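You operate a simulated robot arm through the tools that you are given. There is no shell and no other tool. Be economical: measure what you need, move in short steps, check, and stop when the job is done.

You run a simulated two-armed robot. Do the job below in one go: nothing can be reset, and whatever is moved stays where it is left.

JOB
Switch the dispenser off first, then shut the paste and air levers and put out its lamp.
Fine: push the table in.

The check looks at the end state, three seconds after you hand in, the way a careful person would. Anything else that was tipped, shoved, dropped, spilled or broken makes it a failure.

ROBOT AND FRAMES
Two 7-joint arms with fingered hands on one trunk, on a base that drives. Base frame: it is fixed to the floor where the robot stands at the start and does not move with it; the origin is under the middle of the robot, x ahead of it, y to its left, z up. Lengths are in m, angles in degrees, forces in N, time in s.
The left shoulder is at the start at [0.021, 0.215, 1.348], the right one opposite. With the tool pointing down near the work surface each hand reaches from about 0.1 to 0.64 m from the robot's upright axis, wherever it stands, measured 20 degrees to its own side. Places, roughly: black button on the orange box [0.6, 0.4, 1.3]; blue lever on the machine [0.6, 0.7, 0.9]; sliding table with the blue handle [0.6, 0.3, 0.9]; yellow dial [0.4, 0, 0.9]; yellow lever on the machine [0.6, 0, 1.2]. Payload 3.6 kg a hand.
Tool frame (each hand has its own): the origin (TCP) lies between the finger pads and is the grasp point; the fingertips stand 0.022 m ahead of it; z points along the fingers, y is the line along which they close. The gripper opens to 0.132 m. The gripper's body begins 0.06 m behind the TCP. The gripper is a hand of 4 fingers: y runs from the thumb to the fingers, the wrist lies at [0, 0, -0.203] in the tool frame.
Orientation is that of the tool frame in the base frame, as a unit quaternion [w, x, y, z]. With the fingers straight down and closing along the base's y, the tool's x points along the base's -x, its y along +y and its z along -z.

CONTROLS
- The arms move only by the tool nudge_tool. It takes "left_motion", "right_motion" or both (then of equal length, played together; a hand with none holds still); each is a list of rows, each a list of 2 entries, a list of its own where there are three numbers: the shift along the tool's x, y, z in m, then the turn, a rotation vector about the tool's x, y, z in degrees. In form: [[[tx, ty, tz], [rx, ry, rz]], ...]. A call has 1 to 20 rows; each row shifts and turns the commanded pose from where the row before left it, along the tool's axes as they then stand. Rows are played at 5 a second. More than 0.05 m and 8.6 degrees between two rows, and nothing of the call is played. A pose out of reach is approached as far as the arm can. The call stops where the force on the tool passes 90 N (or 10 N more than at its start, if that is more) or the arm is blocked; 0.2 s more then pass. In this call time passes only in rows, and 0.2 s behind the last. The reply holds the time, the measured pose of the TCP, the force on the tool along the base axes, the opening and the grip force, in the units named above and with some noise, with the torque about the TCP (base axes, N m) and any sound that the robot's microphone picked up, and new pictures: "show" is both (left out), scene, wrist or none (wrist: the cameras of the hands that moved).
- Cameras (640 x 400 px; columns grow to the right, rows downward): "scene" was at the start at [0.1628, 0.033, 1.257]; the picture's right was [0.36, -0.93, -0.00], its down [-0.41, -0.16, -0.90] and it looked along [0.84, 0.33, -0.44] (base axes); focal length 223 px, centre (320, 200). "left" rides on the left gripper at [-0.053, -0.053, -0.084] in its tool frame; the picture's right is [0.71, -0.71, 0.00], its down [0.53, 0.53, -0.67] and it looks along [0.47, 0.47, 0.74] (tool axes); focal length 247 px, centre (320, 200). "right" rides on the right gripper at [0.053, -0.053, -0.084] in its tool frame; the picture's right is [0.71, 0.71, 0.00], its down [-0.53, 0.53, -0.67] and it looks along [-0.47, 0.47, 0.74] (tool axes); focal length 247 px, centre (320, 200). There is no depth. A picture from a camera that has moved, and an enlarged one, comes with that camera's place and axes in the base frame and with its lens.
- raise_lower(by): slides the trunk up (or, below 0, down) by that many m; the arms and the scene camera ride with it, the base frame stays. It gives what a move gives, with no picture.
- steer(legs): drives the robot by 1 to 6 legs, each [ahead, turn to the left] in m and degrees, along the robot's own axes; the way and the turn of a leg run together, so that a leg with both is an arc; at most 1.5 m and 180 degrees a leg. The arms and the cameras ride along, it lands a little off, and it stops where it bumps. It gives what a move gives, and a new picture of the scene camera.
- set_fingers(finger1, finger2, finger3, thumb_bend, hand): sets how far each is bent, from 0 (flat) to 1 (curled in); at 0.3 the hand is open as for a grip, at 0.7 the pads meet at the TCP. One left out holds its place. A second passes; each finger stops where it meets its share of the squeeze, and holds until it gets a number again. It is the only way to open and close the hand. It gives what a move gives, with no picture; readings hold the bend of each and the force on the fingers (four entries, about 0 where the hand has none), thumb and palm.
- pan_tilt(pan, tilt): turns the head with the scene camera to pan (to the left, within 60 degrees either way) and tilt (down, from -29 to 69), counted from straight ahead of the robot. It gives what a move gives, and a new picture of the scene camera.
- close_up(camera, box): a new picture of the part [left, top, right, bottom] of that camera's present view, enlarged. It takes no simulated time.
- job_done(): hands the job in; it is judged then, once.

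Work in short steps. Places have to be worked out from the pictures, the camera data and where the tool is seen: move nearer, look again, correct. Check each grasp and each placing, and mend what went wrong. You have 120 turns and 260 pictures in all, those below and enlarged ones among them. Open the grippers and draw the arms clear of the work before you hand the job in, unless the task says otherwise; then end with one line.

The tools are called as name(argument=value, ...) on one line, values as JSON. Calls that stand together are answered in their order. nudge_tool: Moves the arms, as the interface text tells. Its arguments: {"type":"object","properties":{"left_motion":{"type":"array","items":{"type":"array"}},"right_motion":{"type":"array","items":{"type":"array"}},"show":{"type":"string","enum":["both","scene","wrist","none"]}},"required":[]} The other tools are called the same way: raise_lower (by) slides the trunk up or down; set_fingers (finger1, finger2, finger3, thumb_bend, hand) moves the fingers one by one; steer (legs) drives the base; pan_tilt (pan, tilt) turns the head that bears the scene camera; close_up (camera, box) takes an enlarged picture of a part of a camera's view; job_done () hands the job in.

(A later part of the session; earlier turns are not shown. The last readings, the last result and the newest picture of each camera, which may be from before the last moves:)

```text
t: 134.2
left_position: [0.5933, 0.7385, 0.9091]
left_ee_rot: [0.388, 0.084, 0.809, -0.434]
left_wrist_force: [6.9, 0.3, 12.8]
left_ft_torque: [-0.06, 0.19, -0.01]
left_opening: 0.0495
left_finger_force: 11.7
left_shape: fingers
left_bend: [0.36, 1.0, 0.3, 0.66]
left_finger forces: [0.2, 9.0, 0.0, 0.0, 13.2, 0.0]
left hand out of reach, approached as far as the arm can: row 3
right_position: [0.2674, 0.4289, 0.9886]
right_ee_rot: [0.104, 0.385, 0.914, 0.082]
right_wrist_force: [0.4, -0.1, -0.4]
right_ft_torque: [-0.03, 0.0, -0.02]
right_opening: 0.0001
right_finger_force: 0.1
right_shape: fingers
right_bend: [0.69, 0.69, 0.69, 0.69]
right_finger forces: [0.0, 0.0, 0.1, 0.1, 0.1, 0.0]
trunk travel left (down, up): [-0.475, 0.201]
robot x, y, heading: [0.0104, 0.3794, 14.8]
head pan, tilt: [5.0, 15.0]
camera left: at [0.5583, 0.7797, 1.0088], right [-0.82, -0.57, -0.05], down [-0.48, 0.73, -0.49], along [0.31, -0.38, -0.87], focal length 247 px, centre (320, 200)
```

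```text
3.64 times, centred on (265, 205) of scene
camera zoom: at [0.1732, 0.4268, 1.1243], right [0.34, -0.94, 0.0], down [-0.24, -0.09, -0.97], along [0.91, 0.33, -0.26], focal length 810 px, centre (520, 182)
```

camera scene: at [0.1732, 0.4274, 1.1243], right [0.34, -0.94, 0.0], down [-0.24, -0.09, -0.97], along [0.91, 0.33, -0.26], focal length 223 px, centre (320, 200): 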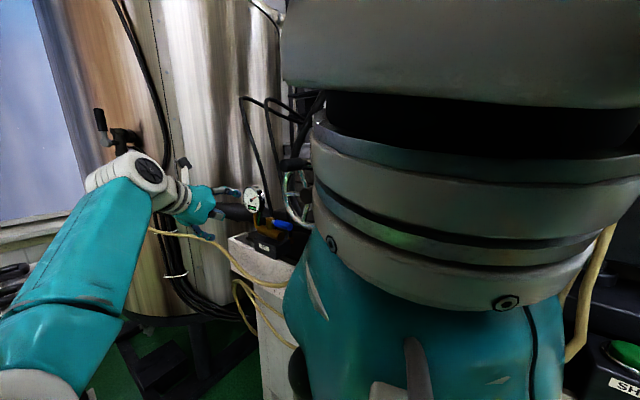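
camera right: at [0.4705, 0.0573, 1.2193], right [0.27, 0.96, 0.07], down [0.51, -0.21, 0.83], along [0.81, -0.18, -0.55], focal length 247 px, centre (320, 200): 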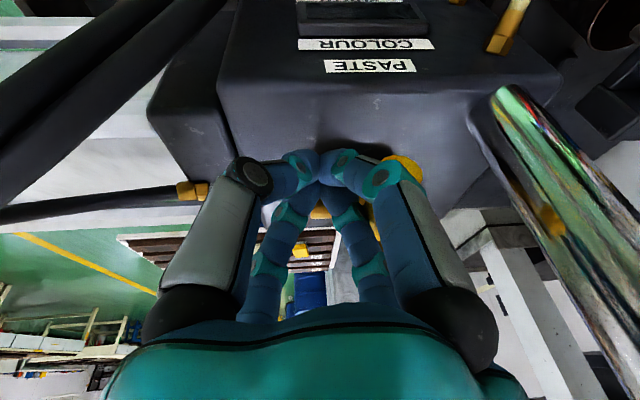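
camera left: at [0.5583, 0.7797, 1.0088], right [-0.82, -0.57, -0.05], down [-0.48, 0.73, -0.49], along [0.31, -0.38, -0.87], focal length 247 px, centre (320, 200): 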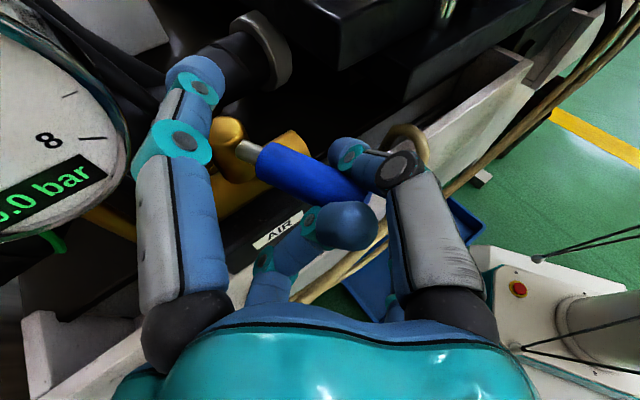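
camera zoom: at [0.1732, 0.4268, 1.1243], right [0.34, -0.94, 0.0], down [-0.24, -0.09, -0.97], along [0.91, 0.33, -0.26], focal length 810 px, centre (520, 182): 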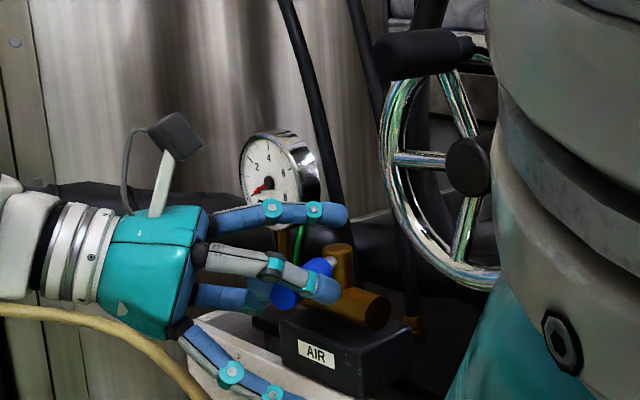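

The gauge has fallen to 0: the air is closing. The handle is at about 72°; I push on without turning the hand.

nudge_tool(left_motion=[[[-0.0025, 0.006, -0.0063], [0, 0, 0]], [[-0.0025, 0.006, -0.0063], [0, 0, 0]], [[0, 0, 0], [0, 0, 0]]], show="wrist")

close_up(camera="scene", box=[200, 150, 330, 260])

```text
t: 135.0
left_position: [0.5904, 0.7499, 0.9112]
left_ee_rot: [0.387, 0.084, 0.809, -0.435]
left_wrist_force: [14.3, -3.2, 5.9]
left_ft_torque: [0.02, 0.19, 0.07]
left_opening: 0.0494
left_finger_force: 11.2
left_shape: fingers
left_bend: [0.36, 1.0, 0.3, 0.65]
left_finger forces: [0.0, 10.1, 0.1, 0.0, 11.9, 0.1]
left hand out of reach, approached as far as the arm can: row 1, 2
right_position: [0.2684, 0.4293, 0.9878]
right_ee_rot: [0.103, 0.384, 0.914, 0.083]
right_wrist_force: [-0.7, 0.6, 0.0]
right_ft_torque: [0.03, 0.01, -0.01]
right_opening: 0.0
right_finger_force: 0.1
right_shape: fingers
right_bend: [0.69, 0.69, 0.69, 0.69]
right_finger forces: [0.0, 0.0, 0.0, 0.0, 0.1, 0.0]
trunk travel left (down, up): [-0.475, 0.201]
robot x, y, heading: [0.0097, 0.3788, 14.8]
head pan, tilt: [5.0, 15.0]
camera left: at [0.5557, 0.7917, 1.0104], right [-0.82, -0.57, -0.04], down [-0.48, 0.73, -0.49], along [0.31, -0.38, -0.87], focal length 247 px, centre (320, 200)
```

left: 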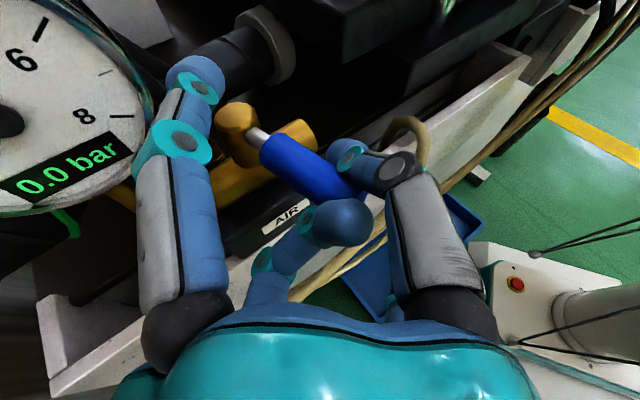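

```text
3.64 times, centred on (265, 205) of scene
camera zoom: at [0.1749, 0.4268, 1.124], right [0.34, -0.94, 0.0], down [-0.25, -0.09, -0.97], along [0.91, 0.33, -0.26], focal length 810 px, centre (520, 182)
```

zoom: 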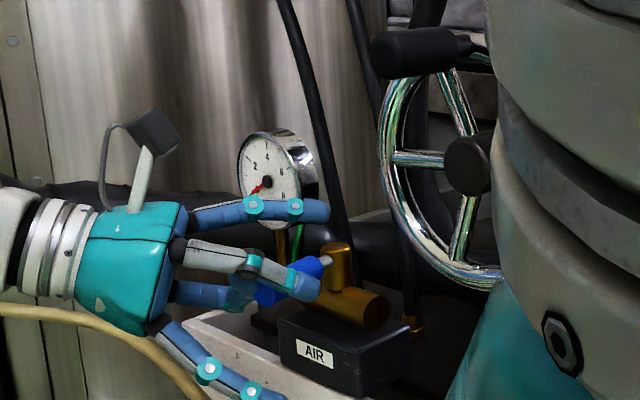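

0.0 bar and the handle is about 90° across its body. I open the thumb and slide the hand off along the handle toward the robot.

set_fingers(hand="left", thumb_bend=0.36)

nudge_tool(left_motion=[[[0.0178, -0.008, -0.0227], [0, 0, 0]], [[0.0178, -0.008, -0.0227], [0, 0, 0]], [[0.0178, -0.008, -0.0227], [0, 0, 0]], [[0, 0, 0], [0, 0, 0]]], show="wrist")

close_up(camera="scene", box=[200, 150, 330, 260])

```text
t: 136.0
left_position: [0.5882, 0.7501, 0.9115]
left_ee_rot: [0.387, 0.084, 0.809, -0.434]
left_wrist_force: [0.0, -0.4, -0.4]
left_ft_torque: [0.01, -0.01, 0.02]
left_opening: 0.0735
left_finger_force: 0.0
left_shape: fingers
left_bend: [0.36, 1.0, 0.3, 0.36]
left_finger forces: [0.1, 0.0, 0.0, 0.1, 0.0, 0.1]
right_position: [0.2676, 0.4298, 0.9882]
right_ee_rot: [0.104, 0.384, 0.914, 0.082]
right_wrist_force: [0.1, 0.5, 0.8]
right_ft_torque: [0.05, 0.0, 0.04]
right_opening: 0.0002
right_finger_force: 0.1
right_shape: fingers
right_bend: [0.69, 0.69, 0.69, 0.69]
right_finger forces: [0.0, 0.0, 0.0, 0.0, 0.0, 0.2]
trunk travel left (down, up): [-0.475, 0.201]
robot x, y, heading: [0.0097, 0.3744, 14.6]
head pan, tilt: [5.0, 15.0]
```

```text
t: 137.0
left_position: [0.4996, 0.7763, 0.9088]
left_ee_rot: [0.387, 0.083, 0.809, -0.435]
left_wrist_force: [-0.5, 0.0, -0.2]
left_ft_torque: [0.01, -0.02, -0.03]
left_opening: 0.0736
left_finger_force: 0.0
left_shape: fingers
left_bend: [0.36, 1.0, 0.3, 0.36]
left_finger forces: [0.0, 0.0, 0.0, 0.1, 0.0, 0.0]
right_position: [0.2675, 0.4304, 0.989]
right_ee_rot: [0.105, 0.385, 0.913, 0.082]
right_wrist_force: [0.4, 0.2, -0.5]
right_ft_torque: [0.02, 0.02, 0.0]
right_opening: 0.0
right_finger_force: 0.0
right_shape: fingers
right_bend: [0.69, 0.69, 0.69, 0.69]
right_finger forces: [0.1, 0.0, 0.2, 0.1, 0.1, 0.0]
trunk travel left (down, up): [-0.475, 0.201]
robot x, y, heading: [0.0045, 0.3768, 14.8]
head pan, tilt: [5.0, 15.0]
camera left: at [0.4652, 0.8181, 1.0091], right [-0.82, -0.57, -0.04], down [-0.48, 0.73, -0.49], along [0.31, -0.38, -0.87], focal length 247 px, centre (320, 200)
```

left: 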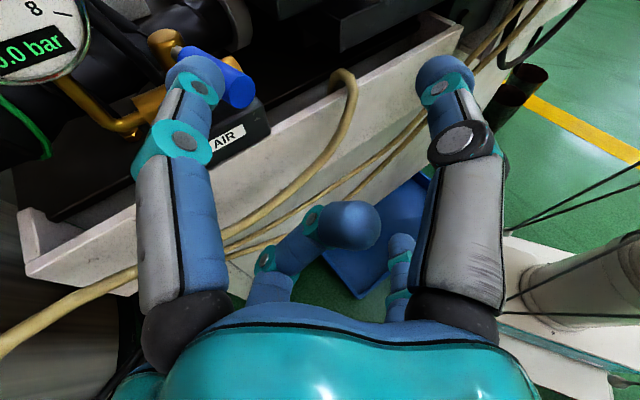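

```text
3.64 times, centred on (265, 205) of scene
camera zoom: at [0.1737, 0.4273, 1.1242], right [0.34, -0.94, 0.0], down [-0.24, -0.09, -0.97], along [0.91, 0.33, -0.26], focal length 810 px, centre (520, 182)
```

zoom: 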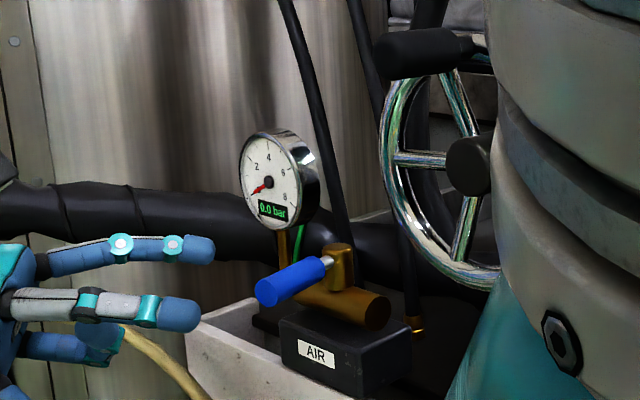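

Handle now across the body, gauge 0.0 bar. It may lack a few degrees to its stop, so I form a poker, turn the hand back to face the machine, come to the handle's right side, and then push left gently.

set_fingers(hand="left", finger1=0.36, finger2=0.4, finger3=0.36, thumb_bend=0.36)

set_fingers(hand="left", finger1=0.7, finger2=0.7, finger3=0.7, thumb_bend=0.7)

nudge_tool(left_motion=[[[0, 0, 0], [-5.74, -5.22, -2.65]], [[0, 0, 0], [-5.74, -5.22, -2.65]], [[0, 0, 0], [-5.74, -5.22, -2.65]], [[0, 0, 0], [-5.74, -5.22, -2.65]], [[0, 0, 0], [-5.74, -5.22, -2.65]], [[0.008, -0.0224, 0.013], [0, 0, 0]], [[0.008, -0.0224, 0.013], [0, 0, 0]], [[-0.0076, -0.0074, 0.0308], [0, 0, 0]], [[0, 0, 0], [0, 0, 0]]], show="wrist")

close_up(camera="scene", box=[200, 150, 330, 260])

```text
t: 138.0
left_position: [0.5003, 0.7766, 0.9107]
left_ee_rot: [0.387, 0.083, 0.809, -0.434]
left_wrist_force: [0.3, -0.6, -0.3]
left_ft_torque: [0.01, 0.03, 0.01]
left_opening: 0.0738
left_finger_force: 0.1
left_shape: fingers
left_bend: [0.36, 0.4, 0.36, 0.36]
left_finger forces: [0.1, 0.0, 0.0, 0.1, 0.0, 0.0]
right_position: [0.2666, 0.4301, 0.9868]
right_ee_rot: [0.104, 0.385, 0.913, 0.083]
right_wrist_force: [0.6, 0.3, -0.5]
right_ft_torque: [0.05, 0.01, 0.02]
right_opening: 0.0001
right_finger_force: 0.1
right_shape: fingers
right_bend: [0.69, 0.69, 0.69, 0.69]
right_finger forces: [0.0, 0.0, 0.0, 0.0, 0.1, 0.1]
trunk travel left (down, up): [-0.475, 0.201]
robot x, y, heading: [0.0138, 0.3742, 14.7]
head pan, tilt: [5.0, 15.0]
```

```text
t: 139.0
left_position: [0.501, 0.7759, 0.9087]
left_ee_rot: [0.387, 0.083, 0.81, -0.434]
left_wrist_force: [0.5, 0.5, -0.3]
left_ft_torque: [0.0, 0.01, 0.02]
left_opening: 0.0
left_finger_force: 0.1
left_shape: fingers
left_bend: [0.69, 0.69, 0.69, 0.69]
left_finger forces: [0.0, 0.1, 0.0, 0.0, 0.1, 0.1]
right_position: [0.2676, 0.4287, 0.9887]
right_ee_rot: [0.105, 0.384, 0.914, 0.081]
right_wrist_force: [-0.1, 0.1, 0.2]
right_ft_torque: [0.01, -0.01, -0.01]
right_opening: 0.0
right_finger_force: 0.0
right_shape: fingers
right_bend: [0.69, 0.69, 0.69, 0.69]
right_finger forces: [0.0, 0.1, 0.0, 0.0, 0.1, 0.0]
trunk travel left (down, up): [-0.475, 0.201]
robot x, y, heading: [0.0074, 0.3782, 14.9]
head pan, tilt: [5.0, 15.0]
```

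```text
t: 141.0
left_position: [0.5547, 0.7183, 0.9191]
left_ee_rot: [0.515, -0.205, 0.787, -0.271]
left_wrist_force: [0.1, -0.7, 0.6]
left_ft_torque: [0.02, 0.01, 0.01]
left_opening: 0.0002
left_finger_force: 0.0
left_shape: fingers
left_bend: [0.69, 0.69, 0.69, 0.69]
left_finger forces: [0.0, 0.0, 0.1, 0.1, 0.0, 0.0]
right_position: [0.2667, 0.4299, 0.9882]
right_ee_rot: [0.104, 0.384, 0.914, 0.083]
right_wrist_force: [0.6, -0.2, -0.1]
right_ft_torque: [0.0, -0.03, -0.03]
right_opening: 0.0
right_finger_force: 0.1
right_shape: fingers
right_bend: [0.69, 0.69, 0.69, 0.69]
right_finger forces: [0.0, 0.0, 0.1, 0.0, 0.1, 0.0]
trunk travel left (down, up): [-0.475, 0.201]
robot x, y, heading: [0.0074, 0.3754, 14.7]
head pan, tilt: [5.0, 15.0]
camera left: at [0.5007, 0.7268, 1.0189], right [-0.24, -0.97, -0.04], down [-0.84, 0.23, -0.49], along [0.48, -0.08, -0.87], focal length 247 px, centre (320, 200)
```

left: 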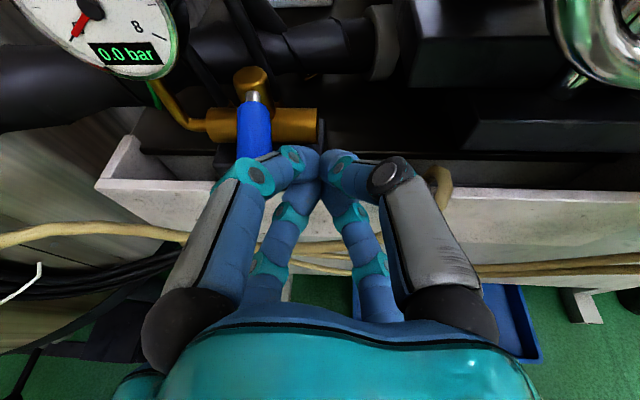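

```text
3.64 times, centred on (265, 205) of scene
camera zoom: at [0.1726, 0.4271, 1.1244], right [0.34, -0.94, 0.0], down [-0.24, -0.09, -0.97], along [0.91, 0.33, -0.26], focal length 810 px, centre (520, 182)
```

zoom: 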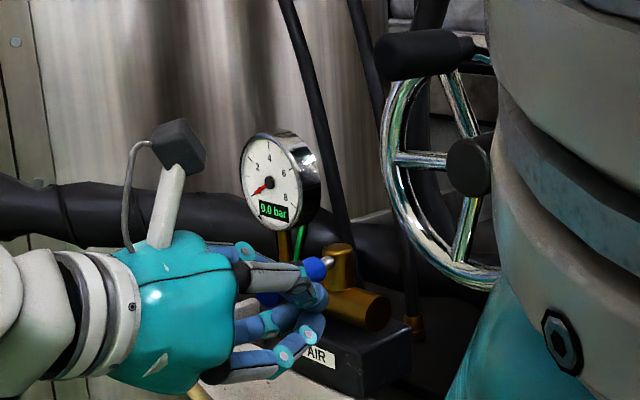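

From this view the blue handle stands square to the brass body. A gentle push left confirms the stop.

nudge_tool(left_motion=[[[-0.0054, 0.0059, 0], [0, 0, 0]], [[-0.0054, 0.0059, 0], [0, 0, 0]], [[0, 0, 0], [0, 0, 0]]], show="wrist")

```text
t: 141.8
left_position: [0.5581, 0.7341, 0.9194]
left_ee_rot: [0.513, -0.206, 0.788, -0.271]
left_wrist_force: [-1.0, 0.0, -0.1]
left_ft_torque: [0.0, 0.0, -0.01]
left_opening: 0.0
left_finger_force: 0.0
left_shape: fingers
left_bend: [0.69, 0.69, 0.69, 0.69]
left_finger forces: [0.0, 0.0, 0.0, 0.1, 0.0, 0.0]
right_position: [0.2669, 0.4292, 0.9884]
right_ee_rot: [0.104, 0.384, 0.914, 0.082]
right_wrist_force: [0.6, -0.9, 0.5]
right_ft_torque: [-0.01, -0.02, -0.02]
right_opening: 0.0
right_finger_force: 0.1
right_shape: fingers
right_bend: [0.69, 0.69, 0.69, 0.69]
right_finger forces: [0.1, 0.1, 0.0, 0.1, 0.1, 0.0]
trunk travel left (down, up): [-0.475, 0.201]
robot x, y, heading: [0.0106, 0.3785, 14.8]
head pan, tilt: [5.0, 15.0]
camera left: at [0.5044, 0.7421, 1.0199], right [-0.24, -0.97, -0.04], down [-0.84, 0.23, -0.49], along [0.48, -0.08, -0.87], focal length 247 px, centre (320, 200)
```

left: 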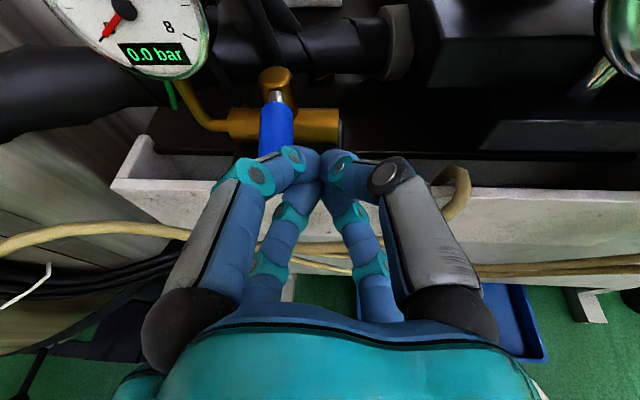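

No touch yet; another 1.2 cm left and slightly forward.

nudge_tool(left_motion=[[[-0.0054, 0.0059, 0.008], [0, 0, 0]], [[-0.0054, 0.0059, 0.004], [0, 0, 0]], [[0, 0, 0], [0, 0, 0]]], show="wrist")

```text
t: 142.6
left_position: [0.5718, 0.7434, 0.919]
left_ee_rot: [0.514, -0.203, 0.788, -0.273]
left_wrist_force: [-19.5, -17.1, 4.2]
left_ft_torque: [-0.05, -0.1, 0.02]
left_opening: 0.0
left_finger_force: 16.5
left_shape: fingers
left_bend: [0.71, 0.69, 0.69, 0.69]
left_finger forces: [23.0, 10.1, 0.1, 0.0, 0.0, 0.1]
right_position: [0.2635, 0.4281, 0.9889]
right_ee_rot: [0.105, 0.384, 0.914, 0.083]
right_wrist_force: [0.4, 0.2, 0.6]
right_ft_torque: [-0.02, 0.02, 0.01]
right_opening: 0.0
right_finger_force: 0.1
right_shape: fingers
right_bend: [0.69, 0.69, 0.69, 0.69]
right_finger forces: [0.0, 0.0, 0.0, 0.1, 0.0, 0.0]
trunk travel left (down, up): [-0.475, 0.201]
robot x, y, heading: [0.0116, 0.3733, 14.7]
head pan, tilt: [5.0, 15.0]
camera left: at [0.5166, 0.7516, 1.0183], right [-0.25, -0.97, -0.04], down [-0.84, 0.24, -0.49], along [0.48, -0.08, -0.87], focal length 247 px, centre (320, 200)
```

left: 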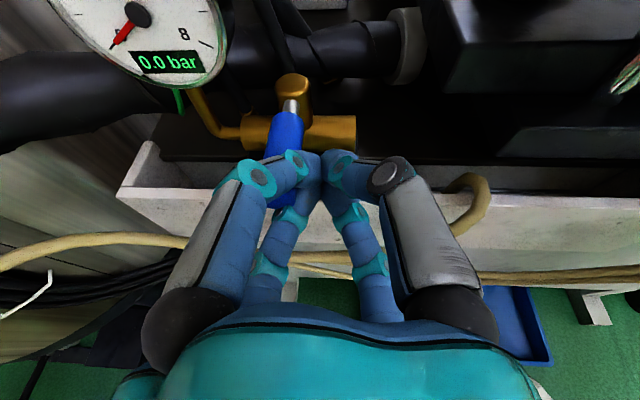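

The handle resists firmly: air lever is at its stop. I withdraw the left hand, raise the trunk and look at the lamp box.

nudge_tool(left_motion=[[[0.007, -0.0077, -0.01], [0, 0, 0]], [[0, 0, -0.045], [0, 0, 0]], [[0, 0, -0.045], [0, 0, 0]], [[0, 0, -0.045], [0, 0, 0]], [[0, 0, -0.02], [0, 0, 0]]], show="none")

raise_lower(by=0.2)

pan_tilt(pan=-15, tilt=5)

```text
t: 143.8
left_position: [0.4165, 0.7715, 0.9726]
left_ee_rot: [0.514, -0.205, 0.788, -0.271]
left_wrist_force: [-0.1, 0.2, 0.5]
left_ft_torque: [-0.02, 0.01, 0.01]
left_opening: 0.0
left_finger_force: 0.0
left_shape: fingers
left_bend: [0.69, 0.69, 0.69, 0.69]
left_finger forces: [0.0, 0.0, 0.1, 0.0, 0.0, 0.0]
right_position: [0.267, 0.4302, 0.9878]
right_ee_rot: [0.104, 0.385, 0.914, 0.082]
right_wrist_force: [0.4, 0.0, 0.4]
right_ft_torque: [0.02, 0.0, 0.01]
right_opening: 0.0
right_finger_force: 0.0
right_shape: fingers
right_bend: [0.69, 0.69, 0.69, 0.69]
right_finger forces: [0.0, 0.0, 0.0, 0.1, 0.0, 0.0]
trunk travel left (down, up): [-0.475, 0.201]
robot x, y, heading: [0.0101, 0.3784, 14.7]
head pan, tilt: [5.0, 15.0]
```

```text
t: 146.0
left_position: [0.4172, 0.7728, 1.1703]
left_ee_rot: [0.514, -0.205, 0.787, -0.271]
left_wrist_force: [1.5, -0.4, -0.4]
left_ft_torque: [0.0, 0.01, 0.03]
left_opening: 0.0
left_finger_force: 0.1
left_shape: fingers
left_bend: [0.69, 0.69, 0.69, 0.69]
left_finger forces: [0.0, 0.0, 0.0, 0.1, 0.0, 0.0]
right_position: [0.2659, 0.4301, 1.1888]
right_ee_rot: [0.104, 0.384, 0.914, 0.081]
right_wrist_force: [0.3, -0.5, 0.2]
right_ft_torque: [0.01, -0.02, 0.04]
right_opening: 0.0
right_finger_force: 0.0
right_shape: fingers
right_bend: [0.69, 0.69, 0.69, 0.69]
right_finger forces: [0.0, 0.0, 0.0, 0.0, 0.1, 0.0]
trunk travel left (down, up): [-0.675, 0.001]
robot x, y, heading: [0.0122, 0.3746, 14.8]
head pan, tilt: [5.0, 15.0]
```

```text
t: 146.8
left_position: [0.4168, 0.7737, 1.1694]
left_ee_rot: [0.514, -0.205, 0.788, -0.27]
left_wrist_force: [-0.7, 0.0, -0.1]
left_ft_torque: [0.0, -0.04, 0.0]
left_opening: 0.0001
left_finger_force: 0.0
left_shape: fingers
left_bend: [0.69, 0.69, 0.69, 0.69]
left_finger forces: [0.0, 0.1, 0.1, 0.0, 0.0, 0.1]
right_position: [0.2673, 0.4297, 1.1888]
right_ee_rot: [0.103, 0.385, 0.914, 0.082]
right_wrist_force: [0.4, -0.7, -0.2]
right_ft_torque: [0.03, 0.03, 0.0]
right_opening: 0.0001
right_finger_force: 0.0
right_shape: fingers
right_bend: [0.69, 0.69, 0.69, 0.69]
right_finger forces: [0.0, 0.0, 0.1, 0.0, 0.1, 0.1]
trunk travel left (down, up): [-0.675, 0.001]
robot x, y, heading: [0.0101, 0.376, 14.9]
head pan, tilt: [-15.0, 5.0]
camera scene: at [0.1766, 0.3953, 1.3416], right [0.0, -1.0, 0.0], down [-0.09, 0.0, -1.0], along [1.0, 0.0, -0.09], focal length 223 px, centre (320, 200)
```

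scene: 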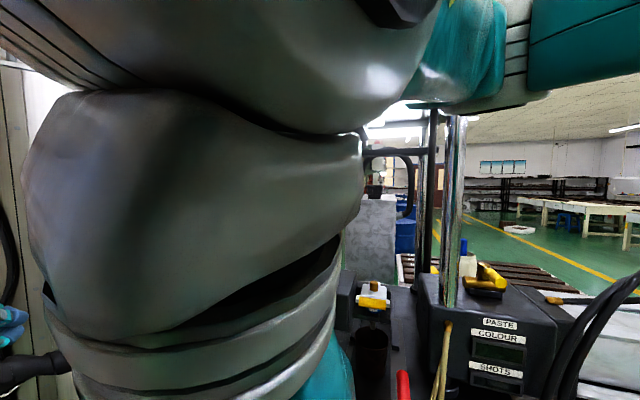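

Right arm hides the view, but earlier pictures from three places give the LAMP button at (0.545,0.362,1.324), on the front face. I swing the right hand's poker up to point at it, moving forward at the same time.

nudge_tool(right_motion=[[[-0.0189, 0.0132, -0.0079], [-3.61, -7.13, 0]], [[-0.0195, 0.0135, -0.0046], [-3.61, -7.13, 0]], [[-0.02, 0.0138, -0.0013], [-3.61, -7.13, 0]], [[-0.0198, 0.0137, 0.002], [-3.61, -7.13, 0]], [[-0.0195, 0.0135, 0.0054], [-3.61, -7.13, 0]], [[-0.0184, 0.013, 0.0085], [-3.61, -7.13, 0]], [[-0.0173, 0.0124, 0.0116], [-3.61, -7.13, 0]], [[-0.0155, 0.0115, 0.0143], [-3.61, -7.13, 0]], [[-0.0138, 0.0106, 0.017], [-3.61, -7.13, 0]], [[0, 0, 0], [0, 0, 0]]])

```text
t: 149.0
left_position: [0.4175, 0.7722, 1.1704]
left_ee_rot: [0.514, -0.205, 0.787, -0.271]
left_wrist_force: [0.1, 0.1, -0.6]
left_ft_torque: [0.02, 0.01, 0.01]
left_opening: 0.0
left_finger_force: 0.1
left_shape: fingers
left_bend: [0.69, 0.69, 0.69, 0.69]
left_finger forces: [0.1, 0.0, 0.0, 0.0, 0.1, 0.0]
right_position: [0.4459, 0.3839, 1.305]
right_ee_rot: [0.665, 0.328, 0.662, 0.107]
right_wrist_force: [-0.1, -0.1, 0.4]
right_ft_torque: [-0.03, 0.04, 0.0]
right_opening: 0.0
right_finger_force: 0.1
right_shape: fingers
right_bend: [0.69, 0.69, 0.69, 0.69]
right_finger forces: [0.0, 0.1, 0.0, 0.1, 0.1, 0.0]
trunk travel left (down, up): [-0.675, 0.001]
robot x, y, heading: [0.0118, 0.3767, 14.7]
head pan, tilt: [-15.0, 5.0]
camera scene: at [0.1766, 0.3951, 1.3416], right [0.0, -1.0, 0.0], down [-0.09, 0.0, -1.0], along [1.0, 0.0, -0.09], focal length 223 px, centre (320, 200)
camera right: at [0.3569, 0.3991, 1.2376], right [0.28, 0.95, -0.16], down [-0.54, 0.29, 0.79], along [0.8, -0.13, 0.59], focal length 247 px, centre (320, 200)
```

scene: 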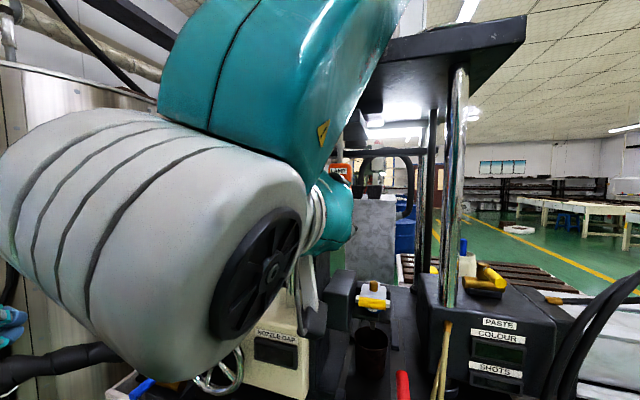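
right: 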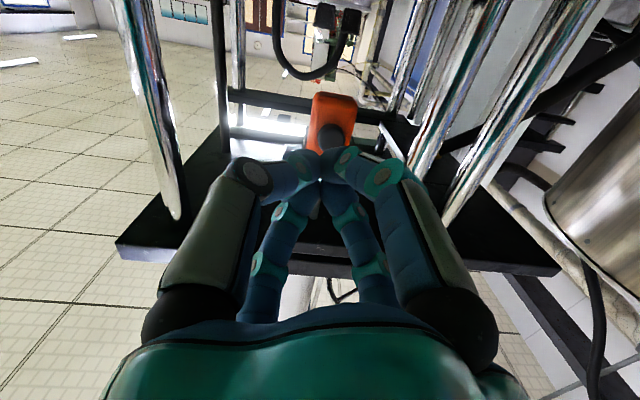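

The wrist camera sees the black button right ahead of the fingertips. I correct up 2.2 cm / left 1.5 cm, and advance 4 cm.

nudge_tool(right_motion=[[[-0.0091, 0.0241, -0.0064], [0, 0, 0]], [[0, 0, 0.025], [0, 0, 0]], [[0, 0, 0.015], [0, 0, 0]], [[0, 0, 0], [0, 0, 0]]], show="wrist")

close_up(camera="right", box=[220, 60, 420, 210])

close_up(camera="scene", box=[280, 80, 460, 280])

```text
t: 150.0
left_position: [0.4175, 0.7727, 1.1702]
left_ee_rot: [0.514, -0.207, 0.787, -0.27]
left_wrist_force: [-0.2, -0.2, 1.0]
left_ft_torque: [-0.01, -0.02, -0.01]
left_opening: 0.0002
left_finger_force: 0.1
left_shape: fingers
left_bend: [0.69, 0.69, 0.69, 0.69]
left_finger forces: [0.1, 0.1, 0.1, 0.0, 0.1, 0.0]
right_position: [0.4845, 0.3879, 1.3222]
right_ee_rot: [0.665, 0.326, 0.663, 0.109]
right_wrist_force: [0.2, 0.5, -0.4]
right_ft_torque: [-0.02, 0.01, 0.01]
right_opening: 0.0
right_finger_force: 0.0
right_shape: fingers
right_bend: [0.69, 0.69, 0.69, 0.69]
right_finger forces: [0.0, 0.1, 0.1, 0.1, 0.0, 0.0]
trunk travel left (down, up): [-0.675, 0.001]
robot x, y, heading: [0.0093, 0.3718, 14.6]
head pan, tilt: [-15.0, 5.0]
camera right: at [0.3934, 0.4025, 1.2559], right [0.27, 0.95, -0.17], down [-0.54, 0.29, 0.79], along [0.8, -0.13, 0.59], focal length 247 px, centre (320, 200)
```

right: 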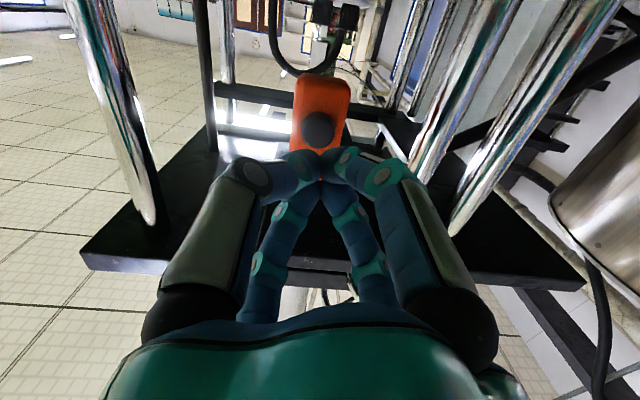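

```text
2.67 times, centred on (320, 135) of right
camera zoom: at [0.3934, 0.4025, 1.2559], right [0.27, 0.95, -0.17], down [-0.54, 0.29, 0.79], along [0.8, -0.13, 0.59], focal length 659 px, centre (320, 373)
```

zoom: 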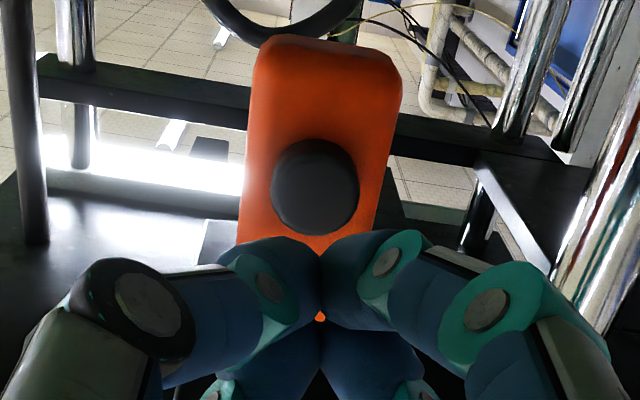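

```text
2.00 times, centred on (370, 180) of scene
camera zoom: at [0.1764, 0.3952, 1.3417], right [0.0, -1.0, 0.0], down [-0.09, 0.0, -1.0], along [1.0, 0.0, -0.09], focal length 446 px, centre (220, 240)
```

zoom: 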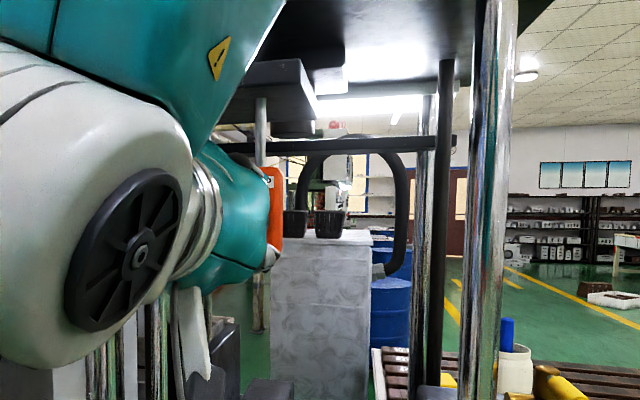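

Aligned within millimetres (button ~5 mm lower). I lower that much and advance 2.5 cm, then in small steps until contact.

nudge_tool(right_motion=[[[0.004, -0.0029, 0.02], [0, 0, 0]], [[0, 0, 0.005], [0, 0, 0]], [[0, 0, 0.005], [0, 0, 0]], [[0, 0, 0], [0, 0, 0]]], show="wrist")

```text
t: 151.0
left_position: [0.4174, 0.7739, 1.1702]
left_ee_rot: [0.515, -0.205, 0.787, -0.27]
left_wrist_force: [0.4, -0.6, -0.8]
left_ft_torque: [-0.03, -0.02, 0.02]
left_opening: 0.0001
left_finger_force: 0.1
left_shape: fingers
left_bend: [0.69, 0.69, 0.69, 0.69]
left_finger forces: [0.0, 0.1, 0.0, 0.0, 0.1, 0.0]
right_position: [0.5126, 0.3788, 1.316]
right_ee_rot: [0.665, 0.327, 0.663, 0.108]
right_wrist_force: [0.2, -1.1, -0.4]
right_ft_torque: [-0.01, 0.0, 0.02]
right_opening: 0.0
right_finger_force: 0.0
right_shape: fingers
right_bend: [0.69, 0.69, 0.69, 0.69]
right_finger forces: [0.0, 0.1, 0.0, 0.1, 0.1, 0.1]
trunk travel left (down, up): [-0.675, 0.001]
robot x, y, heading: [0.0083, 0.3777, 15.0]
head pan, tilt: [-15.0, 5.0]
camera right: at [0.4217, 0.3942, 1.2485], right [0.27, 0.95, -0.17], down [-0.53, 0.29, 0.79], along [0.8, -0.13, 0.59], focal length 247 px, centre (320, 200)
```

right: 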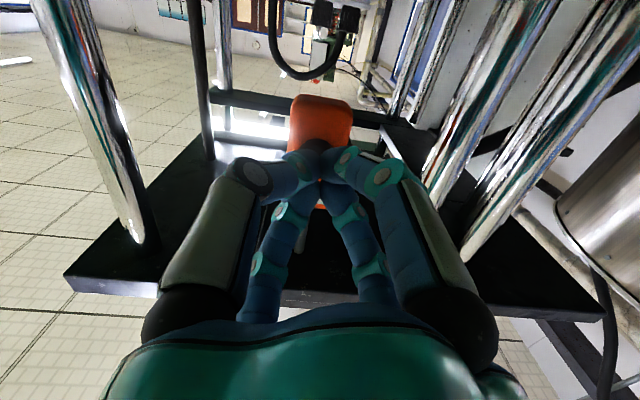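

Tips are just before the button; no contact force yet. I go on in 4 mm steps.

nudge_tool(right_motion=[[[0, 0, 0.004], [0, 0, 0]], [[0, 0, 0.004], [0, 0, 0]], [[0, 0, 0.004], [0, 0, 0]]], show="wrist")

```text
t: 151.8
left_position: [0.4179, 0.7725, 1.1712]
left_ee_rot: [0.514, -0.205, 0.787, -0.271]
left_wrist_force: [0.1, 0.2, -0.5]
left_ft_torque: [0.01, -0.02, 0.0]
left_opening: 0.0001
left_finger_force: 0.1
left_shape: fingers
left_bend: [0.69, 0.69, 0.69, 0.69]
left_finger forces: [0.1, 0.0, 0.1, 0.1, 0.0, 0.0]
right_position: [0.5229, 0.3754, 1.3152]
right_ee_rot: [0.664, 0.327, 0.663, 0.108]
right_wrist_force: [-0.3, 0.6, -0.5]
right_ft_torque: [0.02, -0.01, -0.01]
right_opening: 0.0
right_finger_force: 0.0
right_shape: fingers
right_bend: [0.69, 0.69, 0.69, 0.69]
right_finger forces: [0.0, 0.0, 0.1, 0.0, 0.0, 0.0]
trunk travel left (down, up): [-0.675, 0.001]
robot x, y, heading: [0.0075, 0.374, 14.9]
head pan, tilt: [-15.0, 5.0]
camera right: at [0.4324, 0.3907, 1.2478], right [0.27, 0.95, -0.17], down [-0.53, 0.29, 0.79], along [0.8, -0.13, 0.59], focal length 247 px, centre (320, 200)
```

right: 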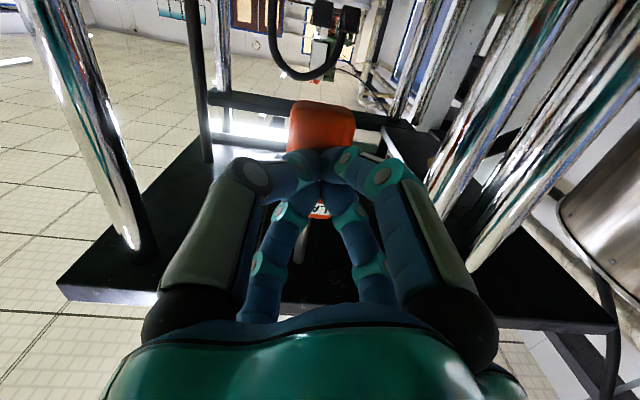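

Button now hidden behind the fingertips, still no force. Continue.

nudge_tool(right_motion=[[[0, 0, 0.004], [0, 0, 0]], [[0, 0, 0.004], [0, 0, 0]], [[0, 0, 0], [0, 0, 0]]], show="wrist")

```text
t: 152.6
left_position: [0.418, 0.773, 1.1711]
left_ee_rot: [0.515, -0.206, 0.787, -0.27]
left_wrist_force: [0.3, -0.1, -0.6]
left_ft_torque: [-0.03, -0.02, 0.0]
left_opening: 0.0
left_finger_force: 0.0
left_shape: fingers
left_bend: [0.69, 0.69, 0.69, 0.69]
left_finger forces: [0.0, 0.0, 0.1, 0.1, 0.1, 0.0]
right_position: [0.5307, 0.3728, 1.3124]
right_ee_rot: [0.665, 0.328, 0.663, 0.106]
right_wrist_force: [0.0, 0.5, -0.3]
right_ft_torque: [0.02, -0.02, -0.02]
right_opening: 0.0001
right_finger_force: 0.1
right_shape: fingers
right_bend: [0.69, 0.69, 0.69, 0.69]
right_finger forces: [0.0, 0.1, 0.0, 0.1, 0.0, 0.1]
trunk travel left (down, up): [-0.675, 0.001]
robot x, y, heading: [0.0144, 0.3748, 14.7]
head pan, tilt: [-15.0, 5.0]
camera right: at [0.4398, 0.3883, 1.2459], right [0.27, 0.95, -0.17], down [-0.53, 0.29, 0.79], along [0.8, -0.13, 0.59], focal length 247 px, centre (320, 200)
```

right: 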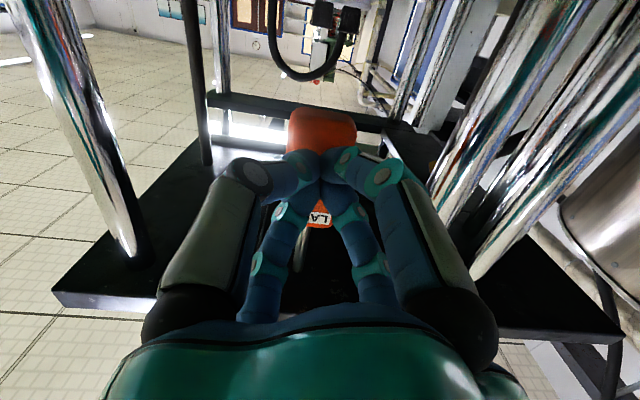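

Still free. Further 4 mm steps.

nudge_tool(right_motion=[[[0, 0, 0.004], [0, 0, 0]], [[0, 0, 0.004], [0, 0, 0]], [[0, 0, 0], [0, 0, 0]]], show="wrist")

```text
t: 153.4
left_position: [0.4176, 0.7718, 1.1708]
left_ee_rot: [0.514, -0.205, 0.787, -0.271]
left_wrist_force: [-0.2, 0.4, -0.1]
left_ft_torque: [0.02, 0.04, 0.04]
left_opening: 0.0001
left_finger_force: 0.0
left_shape: fingers
left_bend: [0.69, 0.69, 0.69, 0.69]
left_finger forces: [0.0, 0.0, 0.1, 0.1, 0.0, 0.0]
right_position: [0.5377, 0.3727, 1.3138]
right_ee_rot: [0.665, 0.326, 0.663, 0.109]
right_wrist_force: [-4.1, 1.2, 1.4]
right_ft_torque: [-0.02, -0.04, -0.02]
right_opening: 0.0001
right_finger_force: 3.8
right_shape: fingers
right_bend: [0.69, 0.69, 0.69, 0.69]
right_finger forces: [0.1, 2.5, 4.3, 0.0, 0.0, 0.0]
trunk travel left (down, up): [-0.675, 0.001]
robot x, y, heading: [0.0092, 0.3769, 14.6]
head pan, tilt: [-15.0, 5.0]
heard: click
camera right: at [0.4477, 0.3868, 1.246], right [0.27, 0.95, -0.17], down [-0.54, 0.29, 0.79], along [0.8, -0.13, 0.59], focal length 247 px, centre (320, 200)
```

right: 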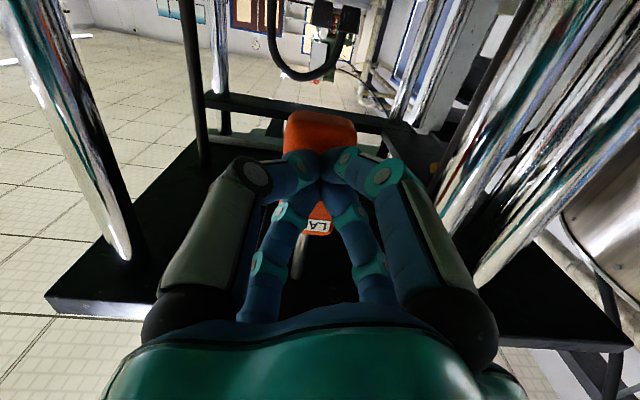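

Click heard and the bright tube went dark: lamp is out. I draw the right hand straight back and look at the sliding table.

nudge_tool(right_motion=[[[0, 0, -0.03], [0, 0, 0]], [[0, 0, -0.04], [0, 0, 0]], [[0, 0, -0.04], [0, 0, 0]], [[0, 0, 0], [0, 0, 0]]], show="wrist")

pan_tilt(pan=-30, tilt=45)

close_up(camera="scene", box=[160, 20, 440, 220])

```text
t: 154.6
left_position: [0.4175, 0.7732, 1.1711]
left_ee_rot: [0.514, -0.205, 0.788, -0.271]
left_wrist_force: [0.7, -0.8, -0.5]
left_ft_torque: [0.0, 0.02, 0.0]
left_opening: 0.0
left_finger_force: 0.1
left_shape: fingers
left_bend: [0.69, 0.69, 0.69, 0.69]
left_finger forces: [0.1, 0.0, 0.0, 0.0, 0.0, 0.0]
right_position: [0.4593, 0.385, 1.3403]
right_ee_rot: [0.656, 0.38, 0.644, 0.102]
right_wrist_force: [-0.5, -0.4, 0.1]
right_ft_torque: [-0.03, 0.0, -0.01]
right_opening: 0.0
right_finger_force: 0.0
right_shape: fingers
right_bend: [0.69, 0.69, 0.69, 0.69]
right_finger forces: [0.0, 0.0, 0.1, 0.1, 0.0, 0.0]
trunk travel left (down, up): [-0.675, 0.001]
robot x, y, heading: [0.0063, 0.3793, 14.7]
head pan, tilt: [-15.0, 5.0]
stopped in row 4 (right hand): the arm was blocked; the commanded pose is now the measured one
camera right: at [0.3708, 0.4132, 1.2762], right [0.36, 0.93, -0.1], down [-0.51, 0.28, 0.81], along [0.78, -0.24, 0.57], focal length 247 px, centre (320, 200)
```

right: 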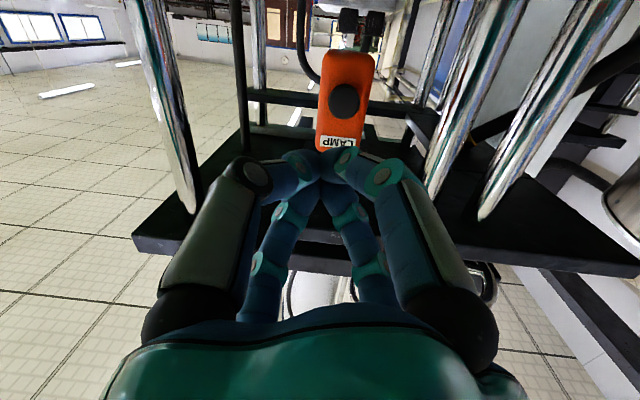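

```text
t: 155.7
left_position: [0.419, 0.7732, 1.1703]
left_ee_rot: [0.514, -0.205, 0.788, -0.271]
left_wrist_force: [-1.1, 0.0, 0.4]
left_ft_torque: [-0.01, 0.02, 0.01]
left_opening: 0.0001
left_finger_force: 0.2
left_shape: fingers
left_bend: [0.69, 0.69, 0.69, 0.69]
left_finger forces: [0.0, 0.1, 0.0, 0.0, 0.0, 0.0]
right_position: [0.4582, 0.3846, 1.342]
right_ee_rot: [0.655, 0.381, 0.645, 0.102]
right_wrist_force: [-0.2, 0.0, 0.6]
right_ft_torque: [0.03, -0.01, 0.01]
right_opening: 0.0
right_finger_force: 0.2
right_shape: fingers
right_bend: [0.69, 0.69, 0.69, 0.69]
right_finger forces: [0.0, 0.0, 0.1, 0.0, 0.0, 0.0]
trunk travel left (down, up): [-0.675, 0.001]
robot x, y, heading: [0.0102, 0.3788, 14.7]
head pan, tilt: [-30.0, 45.0]
camera scene: at [0.1633, 0.3742, 1.2787], right [-0.26, -0.96, 0.0], down [-0.68, 0.19, -0.71], along [0.68, -0.19, -0.71], focal length 223 px, centre (320, 200)
```

scene: 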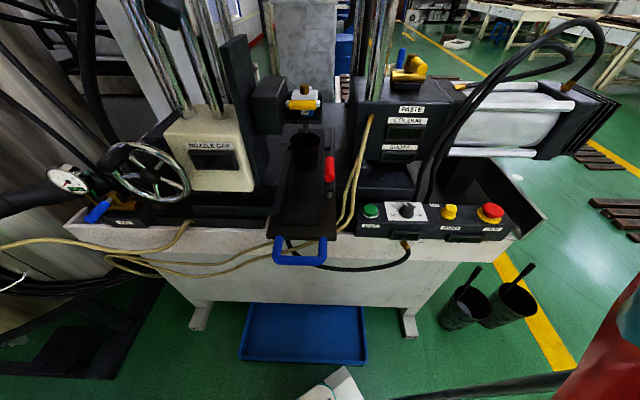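

```text
2.00 times, centred on (300, 120) of scene
camera zoom: at [0.1633, 0.3742, 1.2787], right [-0.26, -0.96, 0.0], down [-0.68, 0.19, -0.71], along [0.68, -0.19, -0.71], focal length 446 px, centre (360, 360)
```

zoom: 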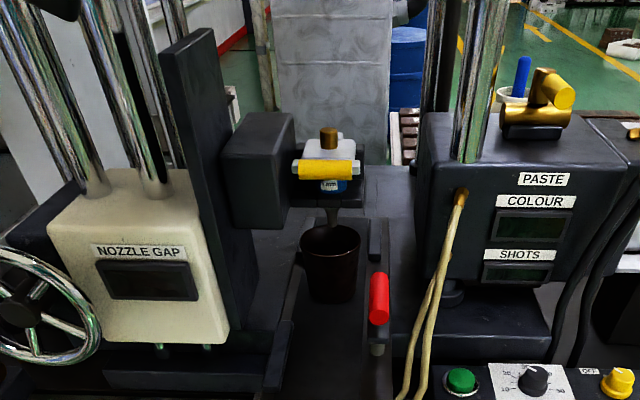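

I zoom in on the table, the red lever on its post and the handle.

close_up(camera="scene", box=[250, 90, 370, 280])

pan_tilt(pan=-35, tilt=5)

```text
2.11 times, centred on (310, 185) of scene
camera zoom: at [0.1633, 0.3742, 1.2787], right [-0.26, -0.96, 0.0], down [-0.68, 0.19, -0.71], along [0.68, -0.19, -0.71], focal length 469 px, centre (341, 232)
```

zoom: 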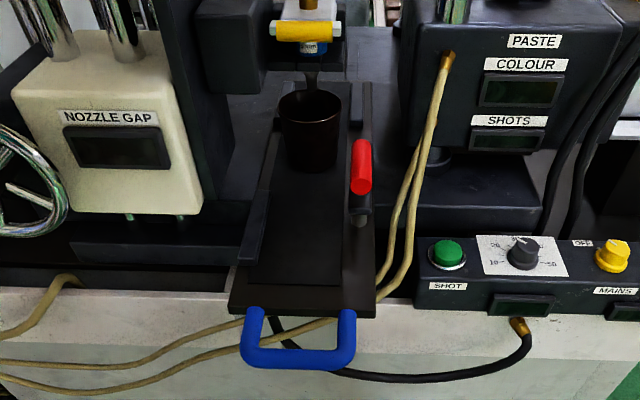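

```text
t: 156.7
left_position: [0.4171, 0.7724, 1.1705]
left_ee_rot: [0.514, -0.205, 0.788, -0.271]
left_wrist_force: [0.7, 0.2, 1.3]
left_ft_torque: [0.01, 0.04, -0.01]
left_opening: 0.0002
left_finger_force: 0.0
left_shape: fingers
left_bend: [0.69, 0.69, 0.69, 0.69]
left_finger forces: [0.0, 0.0, 0.0, 0.1, 0.0, 0.0]
right_position: [0.4589, 0.3863, 1.3416]
right_ee_rot: [0.655, 0.381, 0.644, 0.102]
right_wrist_force: [-0.3, 0.0, 0.4]
right_ft_torque: [0.01, 0.0, 0.01]
right_opening: 0.0
right_finger_force: 0.0
right_shape: fingers
right_bend: [0.69, 0.69, 0.69, 0.69]
right_finger forces: [0.0, 0.1, 0.1, 0.0, 0.0, 0.0]
trunk travel left (down, up): [-0.675, 0.001]
robot x, y, heading: [0.0071, 0.3737, 14.7]
head pan, tilt: [-35.0, 5.0]
camera scene: at [0.171, 0.3638, 1.3416], right [-0.35, -0.94, 0.0], down [-0.08, 0.03, -1.0], along [0.93, -0.34, -0.09], focal length 223 px, centre (320, 200)
```

scene: 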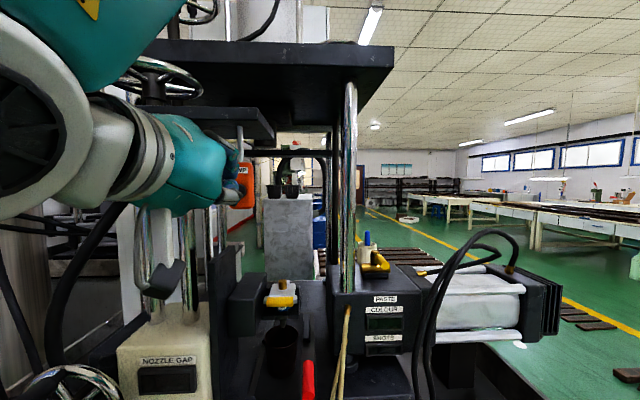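

Lamp is out. For the table: bar of the blue handle is at about (0.365,0.354,0.93), table slides along the machine's depth. I bring the right hand back down to a vertical poker by reversing its path, then lower the trunk.

nudge_tool(right_motion=[[[0, 0, 0], [3.61, 7.13, 0]], [[0.0138, -0.0106, -0.017], [3.61, 7.13, 0]], [[0.0155, -0.0115, -0.0143], [3.61, 7.13, 0]], [[0.0173, -0.0124, -0.0116], [3.61, 7.13, 0]], [[0.0184, -0.013, -0.0085], [3.61, 7.13, 0]], [[0.0195, -0.0135, -0.0054], [3.61, 7.13, 0]], [[0.0198, -0.0137, -0.002], [3.61, 7.13, 0]], [[0.02, -0.0138, 0.0013], [3.61, 7.13, 0]], [[0.0195, -0.0135, 0.0046], [3.61, 7.13, 0]], [[0.0189, -0.0132, 0.0079], [0, 0, 0]], [[0, 0, 0], [0, 0, 0]]], show="none")

pan_tilt(pan=-25, tilt=45)

```text
t: 159.1
left_position: [0.4194, 0.7733, 1.1718]
left_ee_rot: [0.515, -0.204, 0.788, -0.27]
left_wrist_force: [0.3, 0.1, 0.1]
left_ft_torque: [-0.01, -0.01, -0.01]
left_opening: 0.0
left_finger_force: 0.2
left_shape: fingers
left_bend: [0.69, 0.69, 0.69, 0.69]
left_finger forces: [0.1, 0.0, 0.0, 0.0, 0.1, 0.0]
right_position: [0.2843, 0.4531, 1.2258]
right_ee_rot: [0.091, 0.426, 0.894, 0.108]
right_wrist_force: [0.2, 0.6, 0.7]
right_ft_torque: [0.05, -0.01, -0.01]
right_opening: 0.0
right_finger_force: 0.1
right_shape: fingers
right_bend: [0.69, 0.69, 0.69, 0.69]
right_finger forces: [0.0, 0.0, 0.0, 0.0, 0.0, 0.1]
trunk travel left (down, up): [-0.675, 0.001]
robot x, y, heading: [0.0116, 0.3786, 14.8]
head pan, tilt: [-35.0, 5.0]
```

```text
t: 160.2
left_position: [0.4185, 0.7736, 1.171]
left_ee_rot: [0.515, -0.205, 0.787, -0.271]
left_wrist_force: [-0.3, 0.5, 0.8]
left_ft_torque: [-0.01, 0.0, -0.03]
left_opening: 0.0
left_finger_force: 0.1
left_shape: fingers
left_bend: [0.69, 0.69, 0.69, 0.69]
left_finger forces: [0.1, 0.0, 0.0, 0.1, 0.0, 0.0]
right_position: [0.2848, 0.456, 1.2252]
right_ee_rot: [0.093, 0.431, 0.891, 0.111]
right_wrist_force: [4.8, 44.0, -25.3]
right_ft_torque: [-2.89, -2.55, -4.83]
right_opening: 0.0
right_finger_force: 0.1
right_shape: fingers
right_bend: [0.69, 0.69, 0.69, 0.69]
right_finger forces: [0.1, 0.0, 0.1, 0.0, 0.1, 0.1]
trunk travel left (down, up): [-0.675, 0.001]
robot x, y, heading: [0.0068, 0.3768, 14.7]
head pan, tilt: [-25.0, 45.0]
camera scene: at [0.1653, 0.376, 1.2814], right [-0.24, -0.97, 0.0], down [-0.66, 0.16, -0.73], along [0.71, -0.17, -0.68], focal length 223 px, centre (320, 200)
```

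scene: 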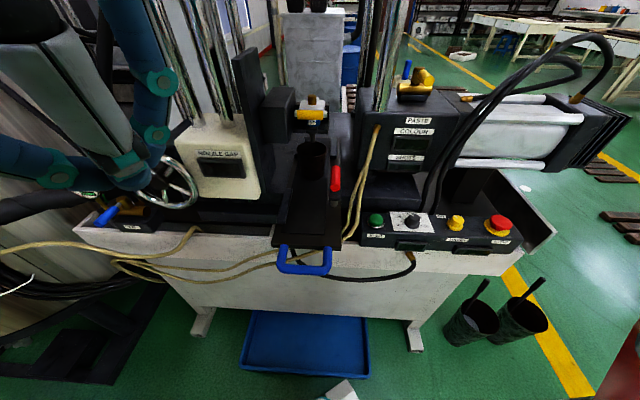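

The head touched the right hand (force 44 N). I move that hand forward away from the head, then down towards the place before the blue handle.

nudge_tool(right_motion=[[[-0.0307, 0.0374, 0.013], [0, 0, 0]], [[-0.018, -0.0289, 0.0278], [0, 0, 0]], [[-0.018, -0.0289, 0.0278], [0, 0, 0]], [[-0.018, -0.0289, 0.0278], [0, 0, 0]], [[0, 0, 0], [0, 0, 0]]])

```text
refused: row 1 steps farther than a row can; nothing moved
```

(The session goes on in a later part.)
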